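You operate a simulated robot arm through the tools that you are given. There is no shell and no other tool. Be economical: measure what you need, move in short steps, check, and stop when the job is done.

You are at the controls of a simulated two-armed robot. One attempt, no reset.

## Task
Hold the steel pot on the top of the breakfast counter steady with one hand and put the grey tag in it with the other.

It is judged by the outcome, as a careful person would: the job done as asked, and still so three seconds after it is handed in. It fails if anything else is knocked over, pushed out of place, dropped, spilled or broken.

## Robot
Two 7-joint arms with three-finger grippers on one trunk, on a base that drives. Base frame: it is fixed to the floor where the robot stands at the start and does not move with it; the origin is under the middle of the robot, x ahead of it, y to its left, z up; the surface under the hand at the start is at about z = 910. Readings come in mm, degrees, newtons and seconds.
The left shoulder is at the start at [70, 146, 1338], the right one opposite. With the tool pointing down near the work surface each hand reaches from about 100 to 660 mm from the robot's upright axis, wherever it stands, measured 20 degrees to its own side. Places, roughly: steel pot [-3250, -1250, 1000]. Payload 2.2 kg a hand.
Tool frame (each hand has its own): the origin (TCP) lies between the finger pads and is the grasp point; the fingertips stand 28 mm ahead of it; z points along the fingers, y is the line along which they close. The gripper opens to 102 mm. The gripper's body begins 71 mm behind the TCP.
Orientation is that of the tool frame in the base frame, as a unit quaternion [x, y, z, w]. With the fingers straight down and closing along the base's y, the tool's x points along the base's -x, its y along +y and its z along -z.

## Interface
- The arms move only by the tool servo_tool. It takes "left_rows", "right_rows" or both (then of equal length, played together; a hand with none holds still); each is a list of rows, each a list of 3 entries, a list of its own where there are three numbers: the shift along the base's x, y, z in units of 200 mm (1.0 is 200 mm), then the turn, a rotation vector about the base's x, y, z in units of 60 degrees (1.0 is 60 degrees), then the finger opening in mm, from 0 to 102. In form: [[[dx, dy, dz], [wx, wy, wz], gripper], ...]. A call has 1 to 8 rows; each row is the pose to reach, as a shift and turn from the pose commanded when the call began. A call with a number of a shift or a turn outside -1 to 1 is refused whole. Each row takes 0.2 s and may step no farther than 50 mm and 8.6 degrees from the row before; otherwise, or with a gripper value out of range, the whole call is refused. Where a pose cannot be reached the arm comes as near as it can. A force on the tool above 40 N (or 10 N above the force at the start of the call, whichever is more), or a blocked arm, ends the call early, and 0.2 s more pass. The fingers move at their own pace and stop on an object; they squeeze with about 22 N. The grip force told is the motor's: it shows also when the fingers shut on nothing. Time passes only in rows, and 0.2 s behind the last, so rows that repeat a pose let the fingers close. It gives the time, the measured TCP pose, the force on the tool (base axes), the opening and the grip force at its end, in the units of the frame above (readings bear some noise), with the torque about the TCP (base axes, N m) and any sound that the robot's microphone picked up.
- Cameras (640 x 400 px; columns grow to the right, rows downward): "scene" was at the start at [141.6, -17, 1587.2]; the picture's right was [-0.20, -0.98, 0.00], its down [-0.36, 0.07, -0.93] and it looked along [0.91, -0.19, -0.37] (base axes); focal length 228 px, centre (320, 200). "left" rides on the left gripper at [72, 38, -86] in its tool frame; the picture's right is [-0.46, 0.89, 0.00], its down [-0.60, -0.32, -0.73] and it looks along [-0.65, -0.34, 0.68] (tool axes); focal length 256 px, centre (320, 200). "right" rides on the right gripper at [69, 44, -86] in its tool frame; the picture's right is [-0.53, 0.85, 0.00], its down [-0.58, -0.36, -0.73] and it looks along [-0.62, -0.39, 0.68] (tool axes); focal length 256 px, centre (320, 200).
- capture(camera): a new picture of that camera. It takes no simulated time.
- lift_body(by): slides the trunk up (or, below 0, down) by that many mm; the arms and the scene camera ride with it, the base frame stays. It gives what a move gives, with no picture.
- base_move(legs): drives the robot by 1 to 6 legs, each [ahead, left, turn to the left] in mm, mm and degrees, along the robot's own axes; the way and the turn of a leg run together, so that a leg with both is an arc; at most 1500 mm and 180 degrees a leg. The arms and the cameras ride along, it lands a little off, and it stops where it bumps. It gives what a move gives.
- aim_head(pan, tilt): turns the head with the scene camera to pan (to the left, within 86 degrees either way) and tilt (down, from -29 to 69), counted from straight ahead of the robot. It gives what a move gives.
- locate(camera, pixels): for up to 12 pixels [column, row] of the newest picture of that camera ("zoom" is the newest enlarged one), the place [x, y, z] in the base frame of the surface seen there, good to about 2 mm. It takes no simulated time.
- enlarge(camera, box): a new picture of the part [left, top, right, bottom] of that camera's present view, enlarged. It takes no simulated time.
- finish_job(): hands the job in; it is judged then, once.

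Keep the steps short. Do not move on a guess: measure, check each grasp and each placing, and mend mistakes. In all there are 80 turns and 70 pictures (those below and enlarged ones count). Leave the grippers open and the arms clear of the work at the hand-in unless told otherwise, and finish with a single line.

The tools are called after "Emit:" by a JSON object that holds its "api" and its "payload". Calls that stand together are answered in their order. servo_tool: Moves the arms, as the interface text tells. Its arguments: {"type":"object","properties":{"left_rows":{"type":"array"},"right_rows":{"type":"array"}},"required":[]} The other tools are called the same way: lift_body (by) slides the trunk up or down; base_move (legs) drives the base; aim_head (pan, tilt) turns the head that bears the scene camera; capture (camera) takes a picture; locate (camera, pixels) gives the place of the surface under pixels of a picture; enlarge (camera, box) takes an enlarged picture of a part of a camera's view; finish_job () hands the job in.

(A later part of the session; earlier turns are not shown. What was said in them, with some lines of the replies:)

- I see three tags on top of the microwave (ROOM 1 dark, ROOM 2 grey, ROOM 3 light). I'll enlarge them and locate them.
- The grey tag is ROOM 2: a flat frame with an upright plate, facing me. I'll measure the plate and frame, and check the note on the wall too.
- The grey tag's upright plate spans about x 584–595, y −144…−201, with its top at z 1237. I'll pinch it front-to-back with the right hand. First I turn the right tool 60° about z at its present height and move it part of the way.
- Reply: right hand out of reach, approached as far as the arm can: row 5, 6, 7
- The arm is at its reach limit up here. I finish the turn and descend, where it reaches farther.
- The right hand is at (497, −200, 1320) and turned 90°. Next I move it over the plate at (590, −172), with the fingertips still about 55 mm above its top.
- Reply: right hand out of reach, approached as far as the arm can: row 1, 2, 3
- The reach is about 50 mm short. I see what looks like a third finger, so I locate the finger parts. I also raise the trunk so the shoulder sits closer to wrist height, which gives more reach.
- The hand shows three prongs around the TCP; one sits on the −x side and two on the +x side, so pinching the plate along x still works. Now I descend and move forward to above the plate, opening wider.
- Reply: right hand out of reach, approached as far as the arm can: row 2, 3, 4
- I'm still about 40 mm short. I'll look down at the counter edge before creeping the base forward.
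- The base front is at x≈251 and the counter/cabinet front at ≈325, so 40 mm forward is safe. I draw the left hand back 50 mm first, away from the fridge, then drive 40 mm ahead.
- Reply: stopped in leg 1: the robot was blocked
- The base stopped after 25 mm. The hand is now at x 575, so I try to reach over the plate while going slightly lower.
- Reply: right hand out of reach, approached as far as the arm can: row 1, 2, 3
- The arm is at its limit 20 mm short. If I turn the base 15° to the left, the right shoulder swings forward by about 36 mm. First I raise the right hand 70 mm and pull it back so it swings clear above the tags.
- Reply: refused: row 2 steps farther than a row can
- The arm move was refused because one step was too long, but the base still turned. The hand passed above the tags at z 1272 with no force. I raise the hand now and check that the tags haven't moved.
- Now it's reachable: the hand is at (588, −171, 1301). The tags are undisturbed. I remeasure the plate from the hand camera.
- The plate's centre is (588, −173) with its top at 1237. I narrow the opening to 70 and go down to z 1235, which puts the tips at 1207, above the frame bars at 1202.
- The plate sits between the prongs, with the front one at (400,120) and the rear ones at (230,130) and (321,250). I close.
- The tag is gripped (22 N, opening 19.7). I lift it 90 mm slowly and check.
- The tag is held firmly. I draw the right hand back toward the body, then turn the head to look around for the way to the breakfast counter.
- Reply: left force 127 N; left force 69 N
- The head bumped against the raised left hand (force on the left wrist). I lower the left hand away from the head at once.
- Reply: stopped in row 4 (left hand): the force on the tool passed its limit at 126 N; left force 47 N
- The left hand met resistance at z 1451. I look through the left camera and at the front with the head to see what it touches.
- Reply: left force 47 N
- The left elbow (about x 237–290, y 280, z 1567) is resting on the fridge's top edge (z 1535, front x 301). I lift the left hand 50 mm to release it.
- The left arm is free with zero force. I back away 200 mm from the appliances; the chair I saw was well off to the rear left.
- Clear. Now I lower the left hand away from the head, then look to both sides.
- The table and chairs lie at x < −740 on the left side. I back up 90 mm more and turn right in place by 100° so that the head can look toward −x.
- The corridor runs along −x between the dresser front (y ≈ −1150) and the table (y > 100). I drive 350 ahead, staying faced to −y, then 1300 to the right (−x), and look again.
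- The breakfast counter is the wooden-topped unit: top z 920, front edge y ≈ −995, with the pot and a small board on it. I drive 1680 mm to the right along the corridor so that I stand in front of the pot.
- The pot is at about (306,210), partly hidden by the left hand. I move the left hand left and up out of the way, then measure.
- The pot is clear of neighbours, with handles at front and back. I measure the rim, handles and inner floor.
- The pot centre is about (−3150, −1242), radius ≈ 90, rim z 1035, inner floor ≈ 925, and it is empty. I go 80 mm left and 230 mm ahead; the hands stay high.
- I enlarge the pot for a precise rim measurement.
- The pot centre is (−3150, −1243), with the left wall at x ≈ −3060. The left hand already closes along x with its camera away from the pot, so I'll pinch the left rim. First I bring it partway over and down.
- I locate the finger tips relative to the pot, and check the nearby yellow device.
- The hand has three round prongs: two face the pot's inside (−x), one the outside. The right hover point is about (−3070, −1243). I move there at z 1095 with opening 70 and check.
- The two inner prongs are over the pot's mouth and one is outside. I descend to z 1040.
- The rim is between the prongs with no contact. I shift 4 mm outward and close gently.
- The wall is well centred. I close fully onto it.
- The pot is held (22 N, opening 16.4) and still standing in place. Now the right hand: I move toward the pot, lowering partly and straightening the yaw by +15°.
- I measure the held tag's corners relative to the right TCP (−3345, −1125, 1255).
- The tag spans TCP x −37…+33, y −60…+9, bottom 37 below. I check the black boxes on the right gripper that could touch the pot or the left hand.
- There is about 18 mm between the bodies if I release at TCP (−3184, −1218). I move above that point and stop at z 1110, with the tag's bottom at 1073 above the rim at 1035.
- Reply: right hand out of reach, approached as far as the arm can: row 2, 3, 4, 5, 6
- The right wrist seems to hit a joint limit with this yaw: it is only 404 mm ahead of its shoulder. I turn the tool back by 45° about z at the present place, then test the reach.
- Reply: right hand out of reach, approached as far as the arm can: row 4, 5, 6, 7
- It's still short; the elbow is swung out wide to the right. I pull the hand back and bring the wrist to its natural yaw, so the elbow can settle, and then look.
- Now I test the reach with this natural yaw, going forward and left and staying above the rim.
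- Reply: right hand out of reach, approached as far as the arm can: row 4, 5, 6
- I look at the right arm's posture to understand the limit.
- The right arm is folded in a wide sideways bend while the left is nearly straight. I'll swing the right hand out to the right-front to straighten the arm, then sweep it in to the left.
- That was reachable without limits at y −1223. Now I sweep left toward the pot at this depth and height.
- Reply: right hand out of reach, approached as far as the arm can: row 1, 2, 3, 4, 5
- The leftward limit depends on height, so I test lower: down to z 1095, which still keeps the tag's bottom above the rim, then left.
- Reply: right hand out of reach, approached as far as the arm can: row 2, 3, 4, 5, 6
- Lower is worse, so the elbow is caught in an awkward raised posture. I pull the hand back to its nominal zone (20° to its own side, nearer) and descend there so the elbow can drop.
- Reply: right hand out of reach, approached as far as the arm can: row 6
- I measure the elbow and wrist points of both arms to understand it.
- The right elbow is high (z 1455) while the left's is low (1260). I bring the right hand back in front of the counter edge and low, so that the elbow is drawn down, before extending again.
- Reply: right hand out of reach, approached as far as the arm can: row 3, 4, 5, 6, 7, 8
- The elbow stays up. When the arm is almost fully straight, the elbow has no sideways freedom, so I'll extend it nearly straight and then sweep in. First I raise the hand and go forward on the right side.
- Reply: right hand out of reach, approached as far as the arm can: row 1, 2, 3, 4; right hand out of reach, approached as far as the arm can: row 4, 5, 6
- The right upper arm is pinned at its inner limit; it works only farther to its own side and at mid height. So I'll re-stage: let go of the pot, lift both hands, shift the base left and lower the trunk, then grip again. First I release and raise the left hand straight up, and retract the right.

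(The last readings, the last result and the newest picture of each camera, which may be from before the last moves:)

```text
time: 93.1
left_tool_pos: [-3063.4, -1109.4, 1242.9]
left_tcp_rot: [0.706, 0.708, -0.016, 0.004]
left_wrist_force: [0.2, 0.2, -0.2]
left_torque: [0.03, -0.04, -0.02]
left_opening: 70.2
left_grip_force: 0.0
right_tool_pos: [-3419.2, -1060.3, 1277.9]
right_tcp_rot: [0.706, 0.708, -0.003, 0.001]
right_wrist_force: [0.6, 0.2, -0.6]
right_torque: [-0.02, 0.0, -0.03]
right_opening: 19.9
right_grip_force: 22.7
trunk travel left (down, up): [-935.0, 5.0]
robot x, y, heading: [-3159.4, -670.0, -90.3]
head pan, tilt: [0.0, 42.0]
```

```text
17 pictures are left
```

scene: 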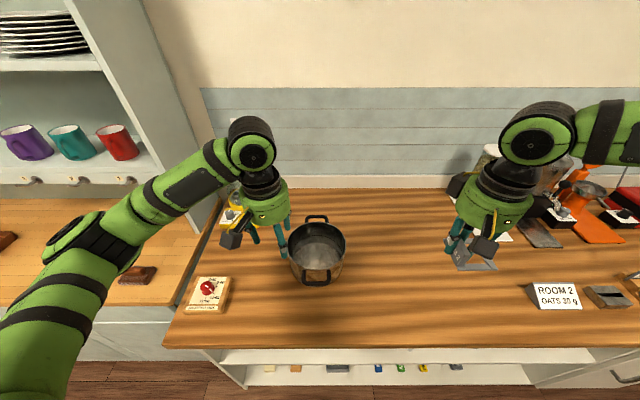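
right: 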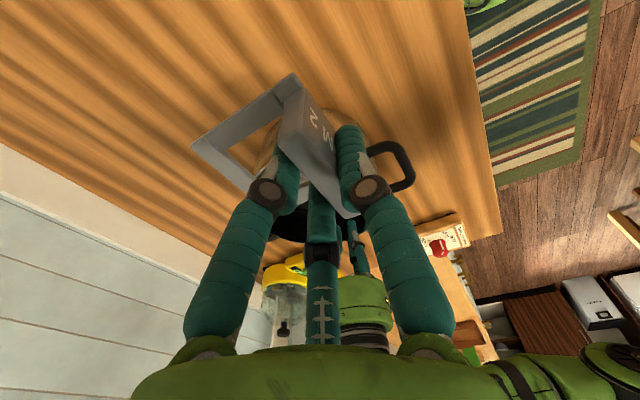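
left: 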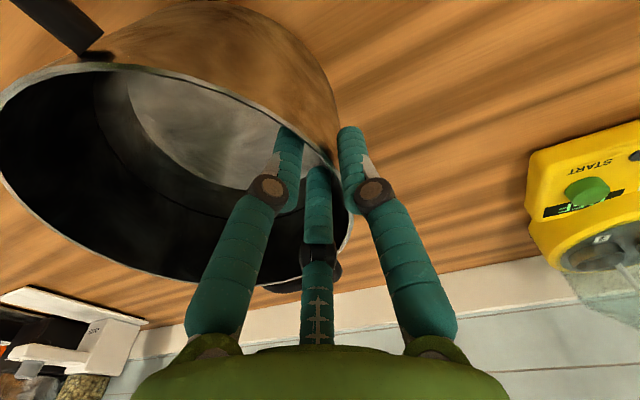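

The pot stands unchanged and free. I raise the left hand 100 mm more, then shift the base 130 mm left and 40 mm ahead, and lower the trunk 220 mm.

Emit:
{"api": "servo_tool", "payload": {"left_rows": [[[0, 0.1, 0.2], [0, 0, 0], 70], [[0, 0.2, 0.4], [0, 0, 0], 70], [[0, 0.2, 0.5], [0, 0, 0], 70]]}}

Emit:
{"api": "base_move", "payload": {"legs": [[0, 130, 0.3], [40, 0, 0]]}}

Emit:
{"api": "lift_body", "payload": {"by": -220}}

```text
time: 93.9
left_tool_pos: [-3062.0, -1069.8, 1343.7]
left_tcp_rot: [0.706, 0.708, -0.017, 0.004]
left_wrist_force: [-0.8, 0.0, 0.1]
left_torque: [0.03, 0.02, 0.02]
left_opening: 70.2
left_grip_force: 0.1
right_tool_pos: [-3419.8, -1059.8, 1276.1]
right_tcp_rot: [0.706, 0.709, -0.003, 0.0]
right_wrist_force: [0.0, 0.5, -1.6]
right_torque: [0.03, 0.03, -0.04]
right_opening: 19.7
right_grip_force: 22.1
trunk travel left (down, up): [-935.0, 5.0]
robot x, y, heading: [-3155.9, -666.4, -90.1]
head pan, tilt: [0.0, 42.0]
```

```text
time: 95.6
left_tool_pos: [-2933.9, -1098.2, 1348.3]
left_tcp_rot: [0.703, 0.711, -0.02, 0.008]
left_wrist_force: [-0.3, 1.0, -0.5]
left_torque: [-0.11, -0.07, 0.02]
left_opening: 70.0
left_grip_force: 0.0
right_tool_pos: [-3289.1, -1090.0, 1280.6]
right_tcp_rot: [0.703, 0.711, -0.005, 0.004]
right_wrist_force: [0.0, 1.1, -0.5]
right_torque: [-0.12, -0.02, -0.01]
right_opening: 19.6
right_grip_force: 22.0
trunk travel left (down, up): [-935.0, 5.0]
robot x, y, heading: [-3027.1, -710.4, -89.9]
head pan, tilt: [0.0, 42.0]
```

```text
time: 98.0
left_tool_pos: [-2930.6, -1108.7, 1125.3]
left_tcp_rot: [0.703, 0.711, -0.017, 0.005]
left_wrist_force: [-0.4, -0.2, -0.6]
left_torque: [-0.01, -0.01, 0.02]
left_opening: 69.8
left_grip_force: 0.1
right_tool_pos: [-3290.4, -1099.0, 1058.9]
right_tcp_rot: [0.703, 0.711, -0.002, 0.001]
right_wrist_force: [-0.7, -0.9, -0.3]
right_torque: [-0.01, 0.0, 0.01]
right_opening: 19.6
right_grip_force: 21.6
trunk travel left (down, up): [-715.0, 225.0]
robot x, y, heading: [-3034.2, -709.5, -89.8]
head pan, tilt: [0.0, 42.0]
```

Now the right shoulder is at about (−3176, −780, 1178). I raise the right hand and turn it +60° of the needed +90° yaw.

Emit:
{"api": "servo_tool", "payload": {"right_rows": [[[0, 0, 0.15], [0, 0, 0.14], 0], [[0, 0, 0.3], [0, 0, 0.28], 0], [[0, 0, 0.4], [0, 0, 0.42], 0], [[0, -0.05, 0.4], [0, 0, 0.56], 0], [[0, -0.1, 0.4], [0, 0, 0.7], 0], [[0, -0.15, 0.4], [0, 0, 0.84], 0], [[0, -0.2, 0.4], [0, 0, 0.98], 0]]}}

Emit:
{"api": "servo_tool", "payload": {"right_rows": [[[0.05, -0.1, -0.05], [0, 0, 0.14], 0], [[0.1, -0.2, -0.1], [0, 0, 0.28], 0], [[0.2, -0.3, -0.12], [0, 0, 0.42], 0], [[0.33, -0.37, -0.14], [0, 0, 0.52], 0], [[0.45, -0.4, -0.17], [0, 0, 0.52], 0], [[0.54, -0.4, -0.17], [0, 0, 0.52], 0]]}}

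```text
time: 99.6
left_tool_pos: [-2931.3, -1109.0, 1124.9]
left_tcp_rot: [0.702, 0.712, -0.016, 0.004]
left_wrist_force: [0.1, -0.3, 0.7]
left_torque: [0.0, 0.01, 0.01]
left_opening: 69.7
left_grip_force: 0.0
right_tool_pos: [-3287.7, -1141.0, 1137.8]
right_tcp_rot: [0.263, 0.965, -0.001, 0.002]
right_wrist_force: [-0.3, 0.1, -1.5]
right_torque: [0.0, 0.03, 0.02]
right_opening: 19.6
right_grip_force: 21.9
trunk travel left (down, up): [-715.0, 225.0]
robot x, y, heading: [-3026.4, -708.7, -89.7]
head pan, tilt: [0.0, 42.0]
```

```text
time: 101.0
left_tool_pos: [-2932.0, -1108.9, 1123.6]
left_tcp_rot: [0.703, 0.711, -0.018, 0.004]
left_wrist_force: [0.7, -0.2, 0.0]
left_torque: [-0.02, 0.0, 0.02]
left_opening: 70.2
left_grip_force: 0.0
right_tool_pos: [-3181.3, -1220.1, 1104.1]
right_tcp_rot: [-0.005, 1.0, -0.002, 0.003]
right_wrist_force: [1.2, -0.5, -0.3]
right_torque: [-0.01, 0.03, 0.0]
right_opening: 19.8
right_grip_force: 22.2
trunk travel left (down, up): [-715.0, 225.0]
robot x, y, heading: [-3030.9, -708.9, -89.4]
head pan, tilt: [0.0, 42.0]
```

Excellent: the right hand now reaches (−3181, −1220, 1104) without limits. I move it 60 mm aside while the left hand approaches above the left rim, tilted 15° with its top outward to leave room.

Emit:
{"api": "servo_tool", "payload": {"left_rows": [[[-0.1, -0.1, 0.05], [0, 0.05, 0], 70], [[-0.25, -0.23, 0.05], [0, 0.1, 0], 70], [[-0.4, -0.37, 0.05], [0, 0.15, 0], 70], [[-0.54, -0.52, 0.05], [0, 0.2, 0], 70], [[-0.685, -0.67, 0], [0, 0.25, 0], 70], [[-0.685, -0.67, 0], [0, 0.25, 0], 70]], "right_rows": [[[-0.1, 0, 0], [0, 0, 0], 0], [[-0.2, 0, 0], [0, 0, 0], 0], [[-0.3, 0, 0], [0, 0, 0], 0], [[-0.3, 0, 0], [0, 0, 0], 0], [[-0.3, 0, 0], [0, 0, 0], 0], [[-0.3, 0, 0], [0, 0, 0], 0]]}}

Emit:
{"api": "capture", "payload": {"camera": "left"}}

Emit:
{"api": "enlarge", "payload": {"camera": "scene", "box": [300, 130, 560, 330]}}

```text
time: 102.4
left_tool_pos: [-3068.3, -1242.6, 1125.6]
left_tcp_rot: [0.695, 0.705, -0.109, -0.088]
left_wrist_force: [1.1, 0.1, 0.2]
left_torque: [-0.03, 0.0, -0.01]
left_opening: 70.1
left_grip_force: 0.1
right_tool_pos: [-3240.3, -1217.9, 1104.6]
right_tcp_rot: [-0.005, 1.0, -0.001, 0.003]
right_wrist_force: [0.2, 0.2, -0.7]
right_torque: [-0.02, 0.04, 0.0]
right_opening: 19.8
right_grip_force: 21.9
trunk travel left (down, up): [-715.0, 225.0]
robot x, y, heading: [-3031.4, -710.5, -89.7]
head pan, tilt: [0.0, 42.0]
```

```text
16 pictures are left
```

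left: 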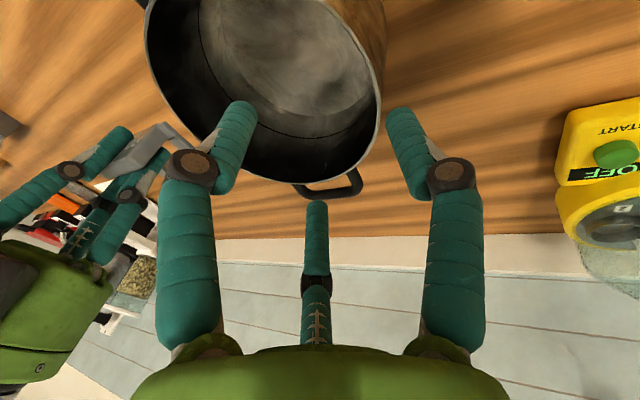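

```text
2.00 times, centred on (430, 230) of scene
```

zoom: 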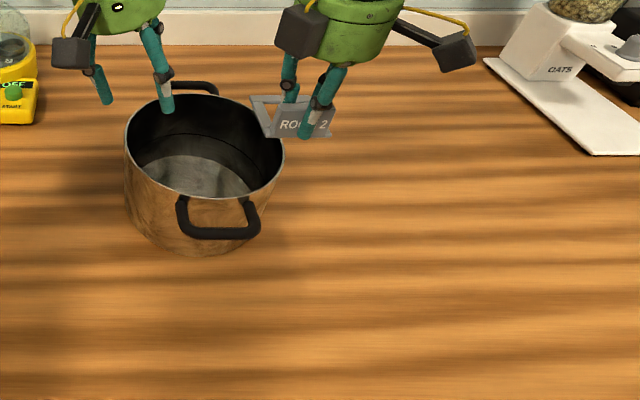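

The left hand is over the rim. I remeasure the pot to be sure of its place.

Emit:
{"api": "locate", "payload": {"camera": "zoom", "pixels": [[126, 148], [283, 152], [140, 122], [272, 185], [200, 198], [185, 97], [150, 180], [218, 235]]}}

```text
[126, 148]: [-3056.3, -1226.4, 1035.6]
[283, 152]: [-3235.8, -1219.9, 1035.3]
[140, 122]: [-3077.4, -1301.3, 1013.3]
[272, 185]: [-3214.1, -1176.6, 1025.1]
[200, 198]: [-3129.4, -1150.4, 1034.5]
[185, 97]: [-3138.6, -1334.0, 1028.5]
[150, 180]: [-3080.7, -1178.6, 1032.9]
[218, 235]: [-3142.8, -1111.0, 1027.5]
```

The pot centre is about (−3147, −1242), essentially unmoved. I descend 85 mm with the left hand, shift slightly, and close on the rim.

Emit:
{"api": "servo_tool", "payload": {"left_rows": [[[0, 0, -0.15], [0, 0, 0], 70], [[0.01, 0, -0.3], [0, 0, 0], 70], [[0.01, 0, -0.425], [0, 0, 0], 70], [[0.03, 0, -0.425], [0, 0, 0], 50], [[0.035, 0, -0.425], [0, 0, 0], 30], [[0.035, 0, -0.425], [0, 0, 0], 20]]}}

Emit:
{"api": "capture", "payload": {"camera": "left"}}

```text
time: 103.8
left_tool_pos: [-3059.6, -1243.5, 1041.2]
left_tcp_rot: [0.695, 0.706, -0.11, -0.087]
left_wrist_force: [2.1, -0.4, -0.1]
left_torque: [-0.3, -0.57, 0.03]
left_opening: 23.1
left_grip_force: 21.8
right_tool_pos: [-3241.3, -1219.0, 1104.6]
right_tcp_rot: [-0.006, 1.0, -0.002, 0.002]
right_wrist_force: [0.1, -0.1, 0.4]
right_torque: [-0.03, 0.02, -0.03]
right_opening: 19.8
right_grip_force: 21.9
trunk travel left (down, up): [-715.0, 225.0]
robot x, y, heading: [-3028.7, -709.1, -89.8]
head pan, tilt: [0.0, 42.0]
```

```text
14 pictures are left
```

left: 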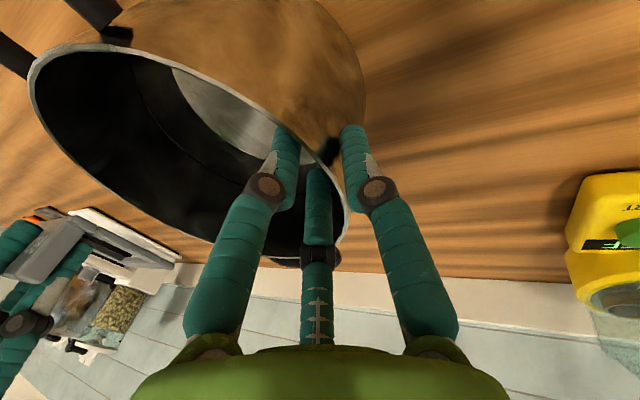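

The pot is gripped again (22 N). I keep it closed, bring the right hand back to x −3176 and begin descending to z 1050.

Emit:
{"api": "servo_tool", "payload": {"left_rows": [[[0, 0, 0], [0, 0, 0], 0], [[0, 0, 0], [0, 0, 0], 0], [[0, 0, 0], [0, 0, 0], 0], [[0, 0, 0], [0, 0, 0], 0]], "right_rows": [[[0.15, 0, 0], [0, 0, 0], 0], [[0.3, 0, 0], [0, 0, 0], 0], [[0.325, 0, -0.12], [0, 0, 0], 0], [[0.325, 0, -0.27], [0, 0, 0], 0]]}}

Emit:
{"api": "capture", "payload": {"camera": "right"}}

Emit:
{"api": "enlarge", "payload": {"camera": "scene", "box": [300, 80, 500, 280]}}

```text
time: 104.8
left_tool_pos: [-3061.1, -1244.1, 1039.7]
left_tcp_rot: [0.695, 0.705, -0.11, -0.089]
left_wrist_force: [1.2, 0.1, -0.6]
left_torque: [0.1, -0.61, 0.0]
left_opening: 22.7
left_grip_force: 21.9
right_tool_pos: [-3175.2, -1218.8, 1050.5]
right_tcp_rot: [-0.004, 1.0, -0.002, 0.002]
right_wrist_force: [0.0, 0.7, -0.3]
right_torque: [0.02, -0.01, 0.03]
right_opening: 19.5
right_grip_force: 22.2
trunk travel left (down, up): [-715.0, 225.0]
robot x, y, heading: [-3029.8, -706.2, -89.7]
head pan, tilt: [0.0, 42.0]
```

```text
13 pictures are left
```

right: 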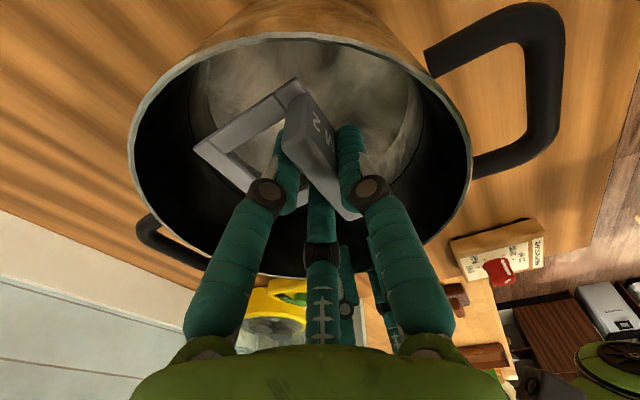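

```text
2.00 times, centred on (400, 180) of scene
```

zoom: 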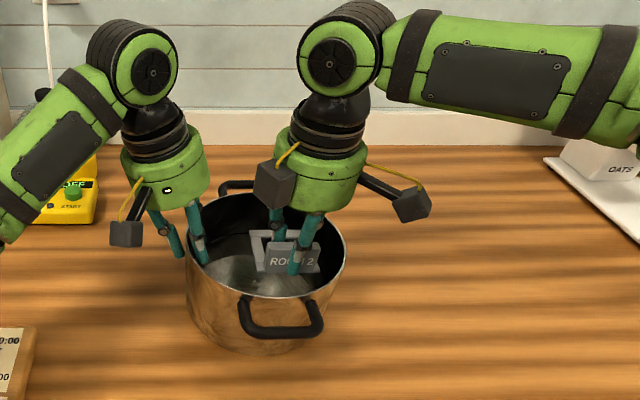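

The tag is inside the pot's mouth and the bodies are clear of each other. I descend slowly toward the floor at TCP z ≈ 965.

Emit:
{"api": "servo_tool", "payload": {"left_rows": [[[0, 0, 0], [0, 0, 0], 0], [[0, 0, 0], [0, 0, 0], 0], [[0, 0, 0], [0, 0, 0], 0], [[0, 0, 0], [0, 0, 0], 0], [[0, 0, 0], [0, 0, 0], 0]], "right_rows": [[[0, 0, -0.1], [0, 0, 0], 0], [[0, 0, -0.2], [0, 0, 0], 0], [[0, 0, -0.3], [0, 0, 0], 0], [[0, 0, -0.36], [0, 0, 0], 0], [[0, 0, -0.405], [0, 0, 0], 0]]}}

Emit:
{"api": "enlarge", "payload": {"camera": "scene", "box": [300, 80, 500, 280]}}

Emit:
{"api": "capture", "payload": {"camera": "right"}}

```text
time: 106.0
left_tool_pos: [-3061.2, -1243.1, 1040.9]
left_tcp_rot: [0.695, 0.706, -0.109, -0.087]
left_wrist_force: [0.6, 0.4, 0.0]
left_torque: [0.14, -0.68, 0.0]
left_opening: 22.9
left_grip_force: 22.3
right_tool_pos: [-3186.4, -1210.1, 974.5]
right_tcp_rot: [-0.005, 1.0, -0.002, 0.004]
right_wrist_force: [-0.3, -0.2, 0.5]
right_torque: [0.02, -0.01, 0.02]
right_opening: 19.8
right_grip_force: 22.1
right hand out of reach, approached as far as the arm can: row 2, 3, 4, 5
trunk travel left (down, up): [-715.0, 225.0]
robot x, y, heading: [-3027.7, -709.4, -89.9]
head pan, tilt: [0.0, 42.0]
```

```text
2.00 times, centred on (400, 180) of scene
```

zoom: 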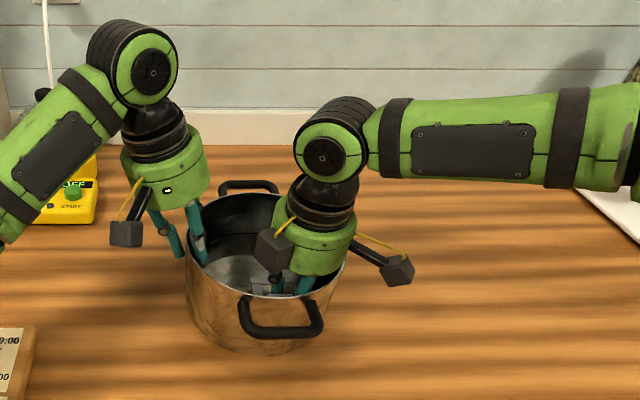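

```text
10 pictures are left
```

right: 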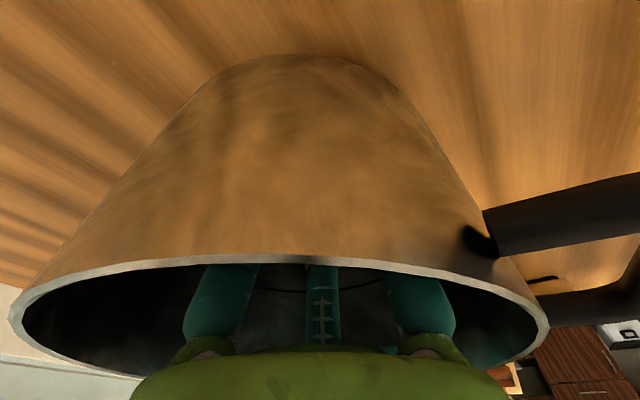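

The tag's bottom is about 12 mm above the pot floor, with no contact, and the arm goes no lower. That is a gentle enough release. I open only to 40 so that the prongs don't touch the pot wall, while the left hand holds.

Emit:
{"api": "servo_tool", "payload": {"left_rows": [[[0, 0, 0], [0, 0, 0], 0], [[0, 0, 0], [0, 0, 0], 0], [[0, 0, 0], [0, 0, 0], 0], [[0, 0, 0], [0, 0, 0], 0]], "right_rows": [[[0, 0, 0], [0, 0, 0], 24], [[0, 0, 0], [0, 0, 0], 30], [[0, 0, 0], [0, 0, 0], 40], [[0, 0, 0], [0, 0, 0], 40]]}}

```text
time: 107.0
left_tool_pos: [-3060.5, -1242.4, 1040.2]
left_tcp_rot: [0.695, 0.705, -0.108, -0.089]
left_wrist_force: [0.1, 1.0, 0.3]
left_torque: [0.12, -0.67, -0.02]
left_opening: 22.4
left_grip_force: 22.1
right_tool_pos: [-3186.2, -1211.2, 973.5]
right_tcp_rot: [-0.006, 1.0, -0.003, 0.004]
right_wrist_force: [0.4, 0.8, 0.0]
right_torque: [0.01, 0.01, -0.02]
right_opening: 39.9
right_grip_force: 0.1
trunk travel left (down, up): [-715.0, 225.0]
robot x, y, heading: [-3025.4, -709.8, -89.6]
head pan, tilt: [0.0, 42.0]
```

Released. I lift the right hand straight up by 75 mm, back along its entry line, and check that the tag stays in the pot.

Emit:
{"api": "servo_tool", "payload": {"left_rows": [[[0, 0, 0], [0, 0, 0], 0], [[0, 0, 0], [0, 0, 0], 0], [[0, 0, 0], [0, 0, 0], 0], [[0, 0, 0], [0, 0, 0], 0]], "right_rows": [[[0, 0, 0.08], [0, 0, 0], 40], [[0.02, -0.02, 0.2], [0, 0, 0], 40], [[0.04, -0.03, 0.32], [0, 0, 0], 40], [[0.04, -0.03, 0.45], [0, 0, 0], 40]]}}

Emit:
{"api": "capture", "payload": {"camera": "right"}}

```text
time: 108.0
left_tool_pos: [-3060.8, -1243.9, 1041.3]
left_tcp_rot: [0.694, 0.706, -0.109, -0.088]
left_wrist_force: [1.5, 1.8, 0.1]
left_torque: [0.07, -0.62, -0.04]
left_opening: 22.9
left_grip_force: 21.9
right_tool_pos: [-3177.8, -1215.2, 1064.6]
right_tcp_rot: [-0.005, 1.0, -0.001, 0.003]
right_wrist_force: [1.2, 0.0, 0.6]
right_torque: [0.0, 0.02, 0.02]
right_opening: 39.5
right_grip_force: 0.1
trunk travel left (down, up): [-715.0, 225.0]
robot x, y, heading: [-3029.8, -708.1, -89.8]
head pan, tilt: [0.0, 42.0]
```

```text
9 pictures are left
```

right: 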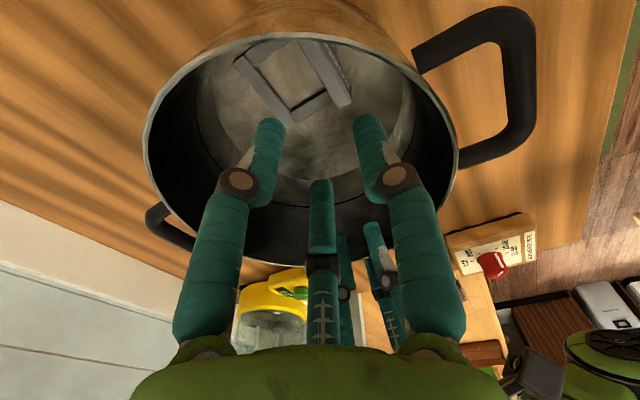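

The tag lies flat on the pot's floor. I take the right hand up and away to the right, while the left still holds the pot.

Emit:
{"api": "servo_tool", "payload": {"left_rows": [[[0, 0, 0], [0, 0, 0], 0], [[0, 0, 0], [0, 0, 0], 0], [[0, 0, 0], [0, 0, 0], 0], [[0, 0, 0], [0, 0, 0], 0], [[0, 0, 0], [0, 0, 0], 0], [[0, 0, 0], [0, 0, 0], 0]], "right_rows": [[[0, 0, 0.2], [0, 0, 0], 40], [[-0.05, 0, 0.4], [0, 0, 0], 40], [[-0.25, 0.05, 0.45], [0, 0, 0], 40], [[-0.47, 0.1, 0.45], [0, 0, 0], 60], [[-0.65, 0.22, 0.45], [0, 0, 0], 80], [[-0.8, 0.35, 0.45], [0, 0, 0], 102]]}}

Emit:
{"api": "servo_tool", "payload": {"left_rows": [[[0, 0, 0], [0, 0, 0], 40], [[-0.02, 0, 0], [0, 0, 0], 70], [[-0.02, 0, 0], [0, 0, 0], 70], [[-0.02, 0, 0.12], [0, 0, 0], 70], [[-0.02, 0, 0.3], [0, 0, 0], 70], [[-0.02, 0, 0.5], [0, 0, 0], 70]]}}

Emit:
{"api": "capture", "payload": {"camera": "scene"}}

```text
time: 109.4
left_tool_pos: [-3061.1, -1242.6, 1040.2]
left_tcp_rot: [0.695, 0.706, -0.107, -0.088]
left_wrist_force: [1.7, 0.3, 0.0]
left_torque: [0.07, -0.7, 0.03]
left_opening: 22.8
left_grip_force: 21.7
right_tool_pos: [-3341.0, -1145.6, 1151.1]
right_tcp_rot: [-0.007, 1.0, -0.002, 0.003]
right_wrist_force: [0.2, 0.4, -0.4]
right_torque: [0.01, -0.04, 0.0]
right_opening: 102.1
right_grip_force: 0.0
trunk travel left (down, up): [-715.0, 225.0]
robot x, y, heading: [-3028.7, -705.9, -89.6]
head pan, tilt: [0.0, 42.0]
```

```text
time: 110.8
left_tool_pos: [-3063.7, -1240.8, 1139.6]
left_tcp_rot: [0.694, 0.706, -0.109, -0.088]
left_wrist_force: [-0.3, 1.4, -0.3]
left_torque: [0.03, -0.01, -0.03]
left_opening: 69.8
left_grip_force: 0.0
right_tool_pos: [-3339.0, -1144.8, 1152.3]
right_tcp_rot: [-0.006, 1.0, -0.001, 0.004]
right_wrist_force: [-0.1, 0.1, -0.2]
right_torque: [-0.03, -0.02, -0.01]
right_opening: 102.0
right_grip_force: 0.1
trunk travel left (down, up): [-715.0, 225.0]
robot x, y, heading: [-3031.5, -710.9, -89.5]
head pan, tilt: [0.0, 42.0]
```

```text
8 pictures are left
```

scene: 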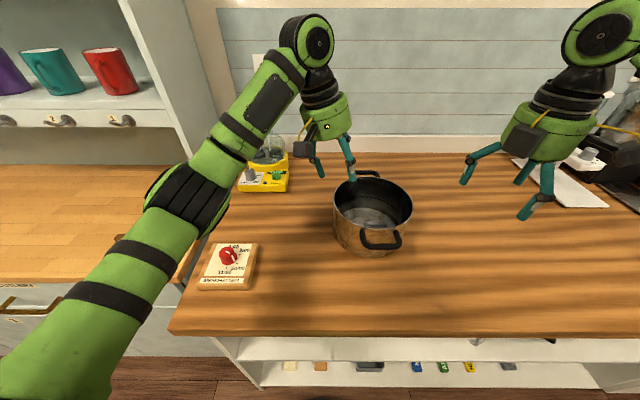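

Both hands are free and the pot stands upright. I pull both hands back clear of the pot and take a last close look inside it.

Emit:
{"api": "servo_tool", "payload": {"left_rows": [[[0.1, 0.15, 0.1], [0, 0, 0], 80], [[0.2, 0.35, 0.15], [0, 0, 0], 102], [[0.3, 0.55, 0.2], [0, 0, 0], 102], [[0.4, 0.75, 0.2], [0, 0, 0], 102]], "right_rows": [[[0, 0.15, 0], [0, 0, 0], 102], [[0, 0.3, 0], [0, 0, 0], 102], [[0, 0.45, 0], [0, 0, 0], 102], [[0, 0.5, 0], [0, 0, 0], 102]]}}

Emit:
{"api": "enlarge", "payload": {"camera": "scene", "box": [310, 150, 440, 270]}}

Emit:
{"api": "capture", "payload": {"camera": "left"}}

```text
time: 111.8
left_tool_pos: [-2985.5, -1089.6, 1181.9]
left_tcp_rot: [0.695, 0.705, -0.11, -0.089]
left_wrist_force: [0.0, 0.7, 0.7]
left_torque: [-0.04, 0.01, 0.01]
left_opening: 102.0
left_grip_force: 0.0
right_tool_pos: [-3336.2, -1044.4, 1154.2]
right_tcp_rot: [-0.005, 1.0, -0.003, 0.002]
right_wrist_force: [-0.9, 1.1, -0.3]
right_torque: [-0.05, 0.01, 0.0]
right_opening: 102.0
right_grip_force: 0.0
trunk travel left (down, up): [-715.0, 225.0]
robot x, y, heading: [-3027.2, -713.9, -89.7]
head pan, tilt: [0.0, 42.0]
```

```text
3.33 times, centred on (375, 210) of scene
```

zoom: 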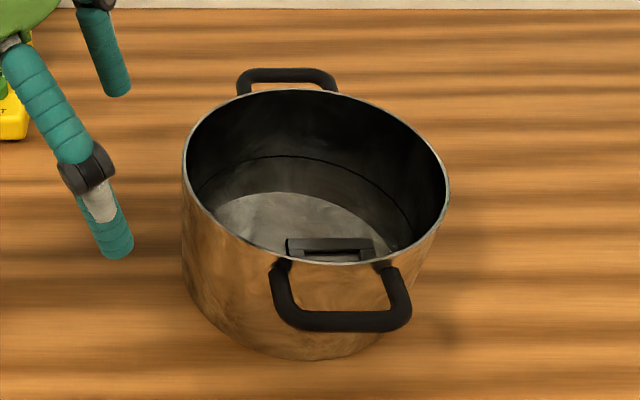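

```text
6 pictures are left
```

left: 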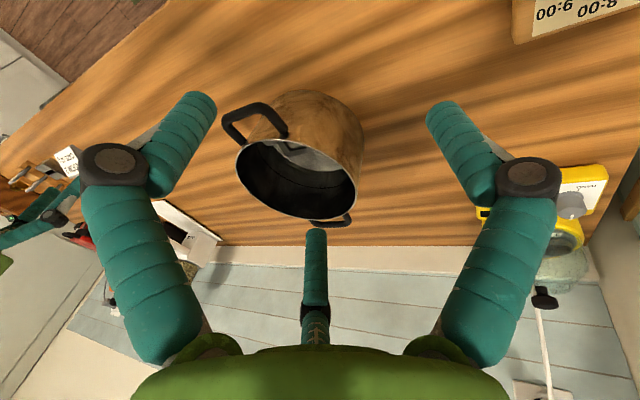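

The tag rests on the floor of the upright pot; both grippers are open and clear. I hand in the job.

Emit:
{"api": "finish_job", "payload": {}}

```text
The job is handed in.
```

The grey ROOM 2 tag is lying flat on the floor of the steel pot, put there by the right hand while the left held the pot's rim; the pot shifted about 3 mm, and earlier my left arm pressed hard on the fridge's top edge with no damage or movement visible.
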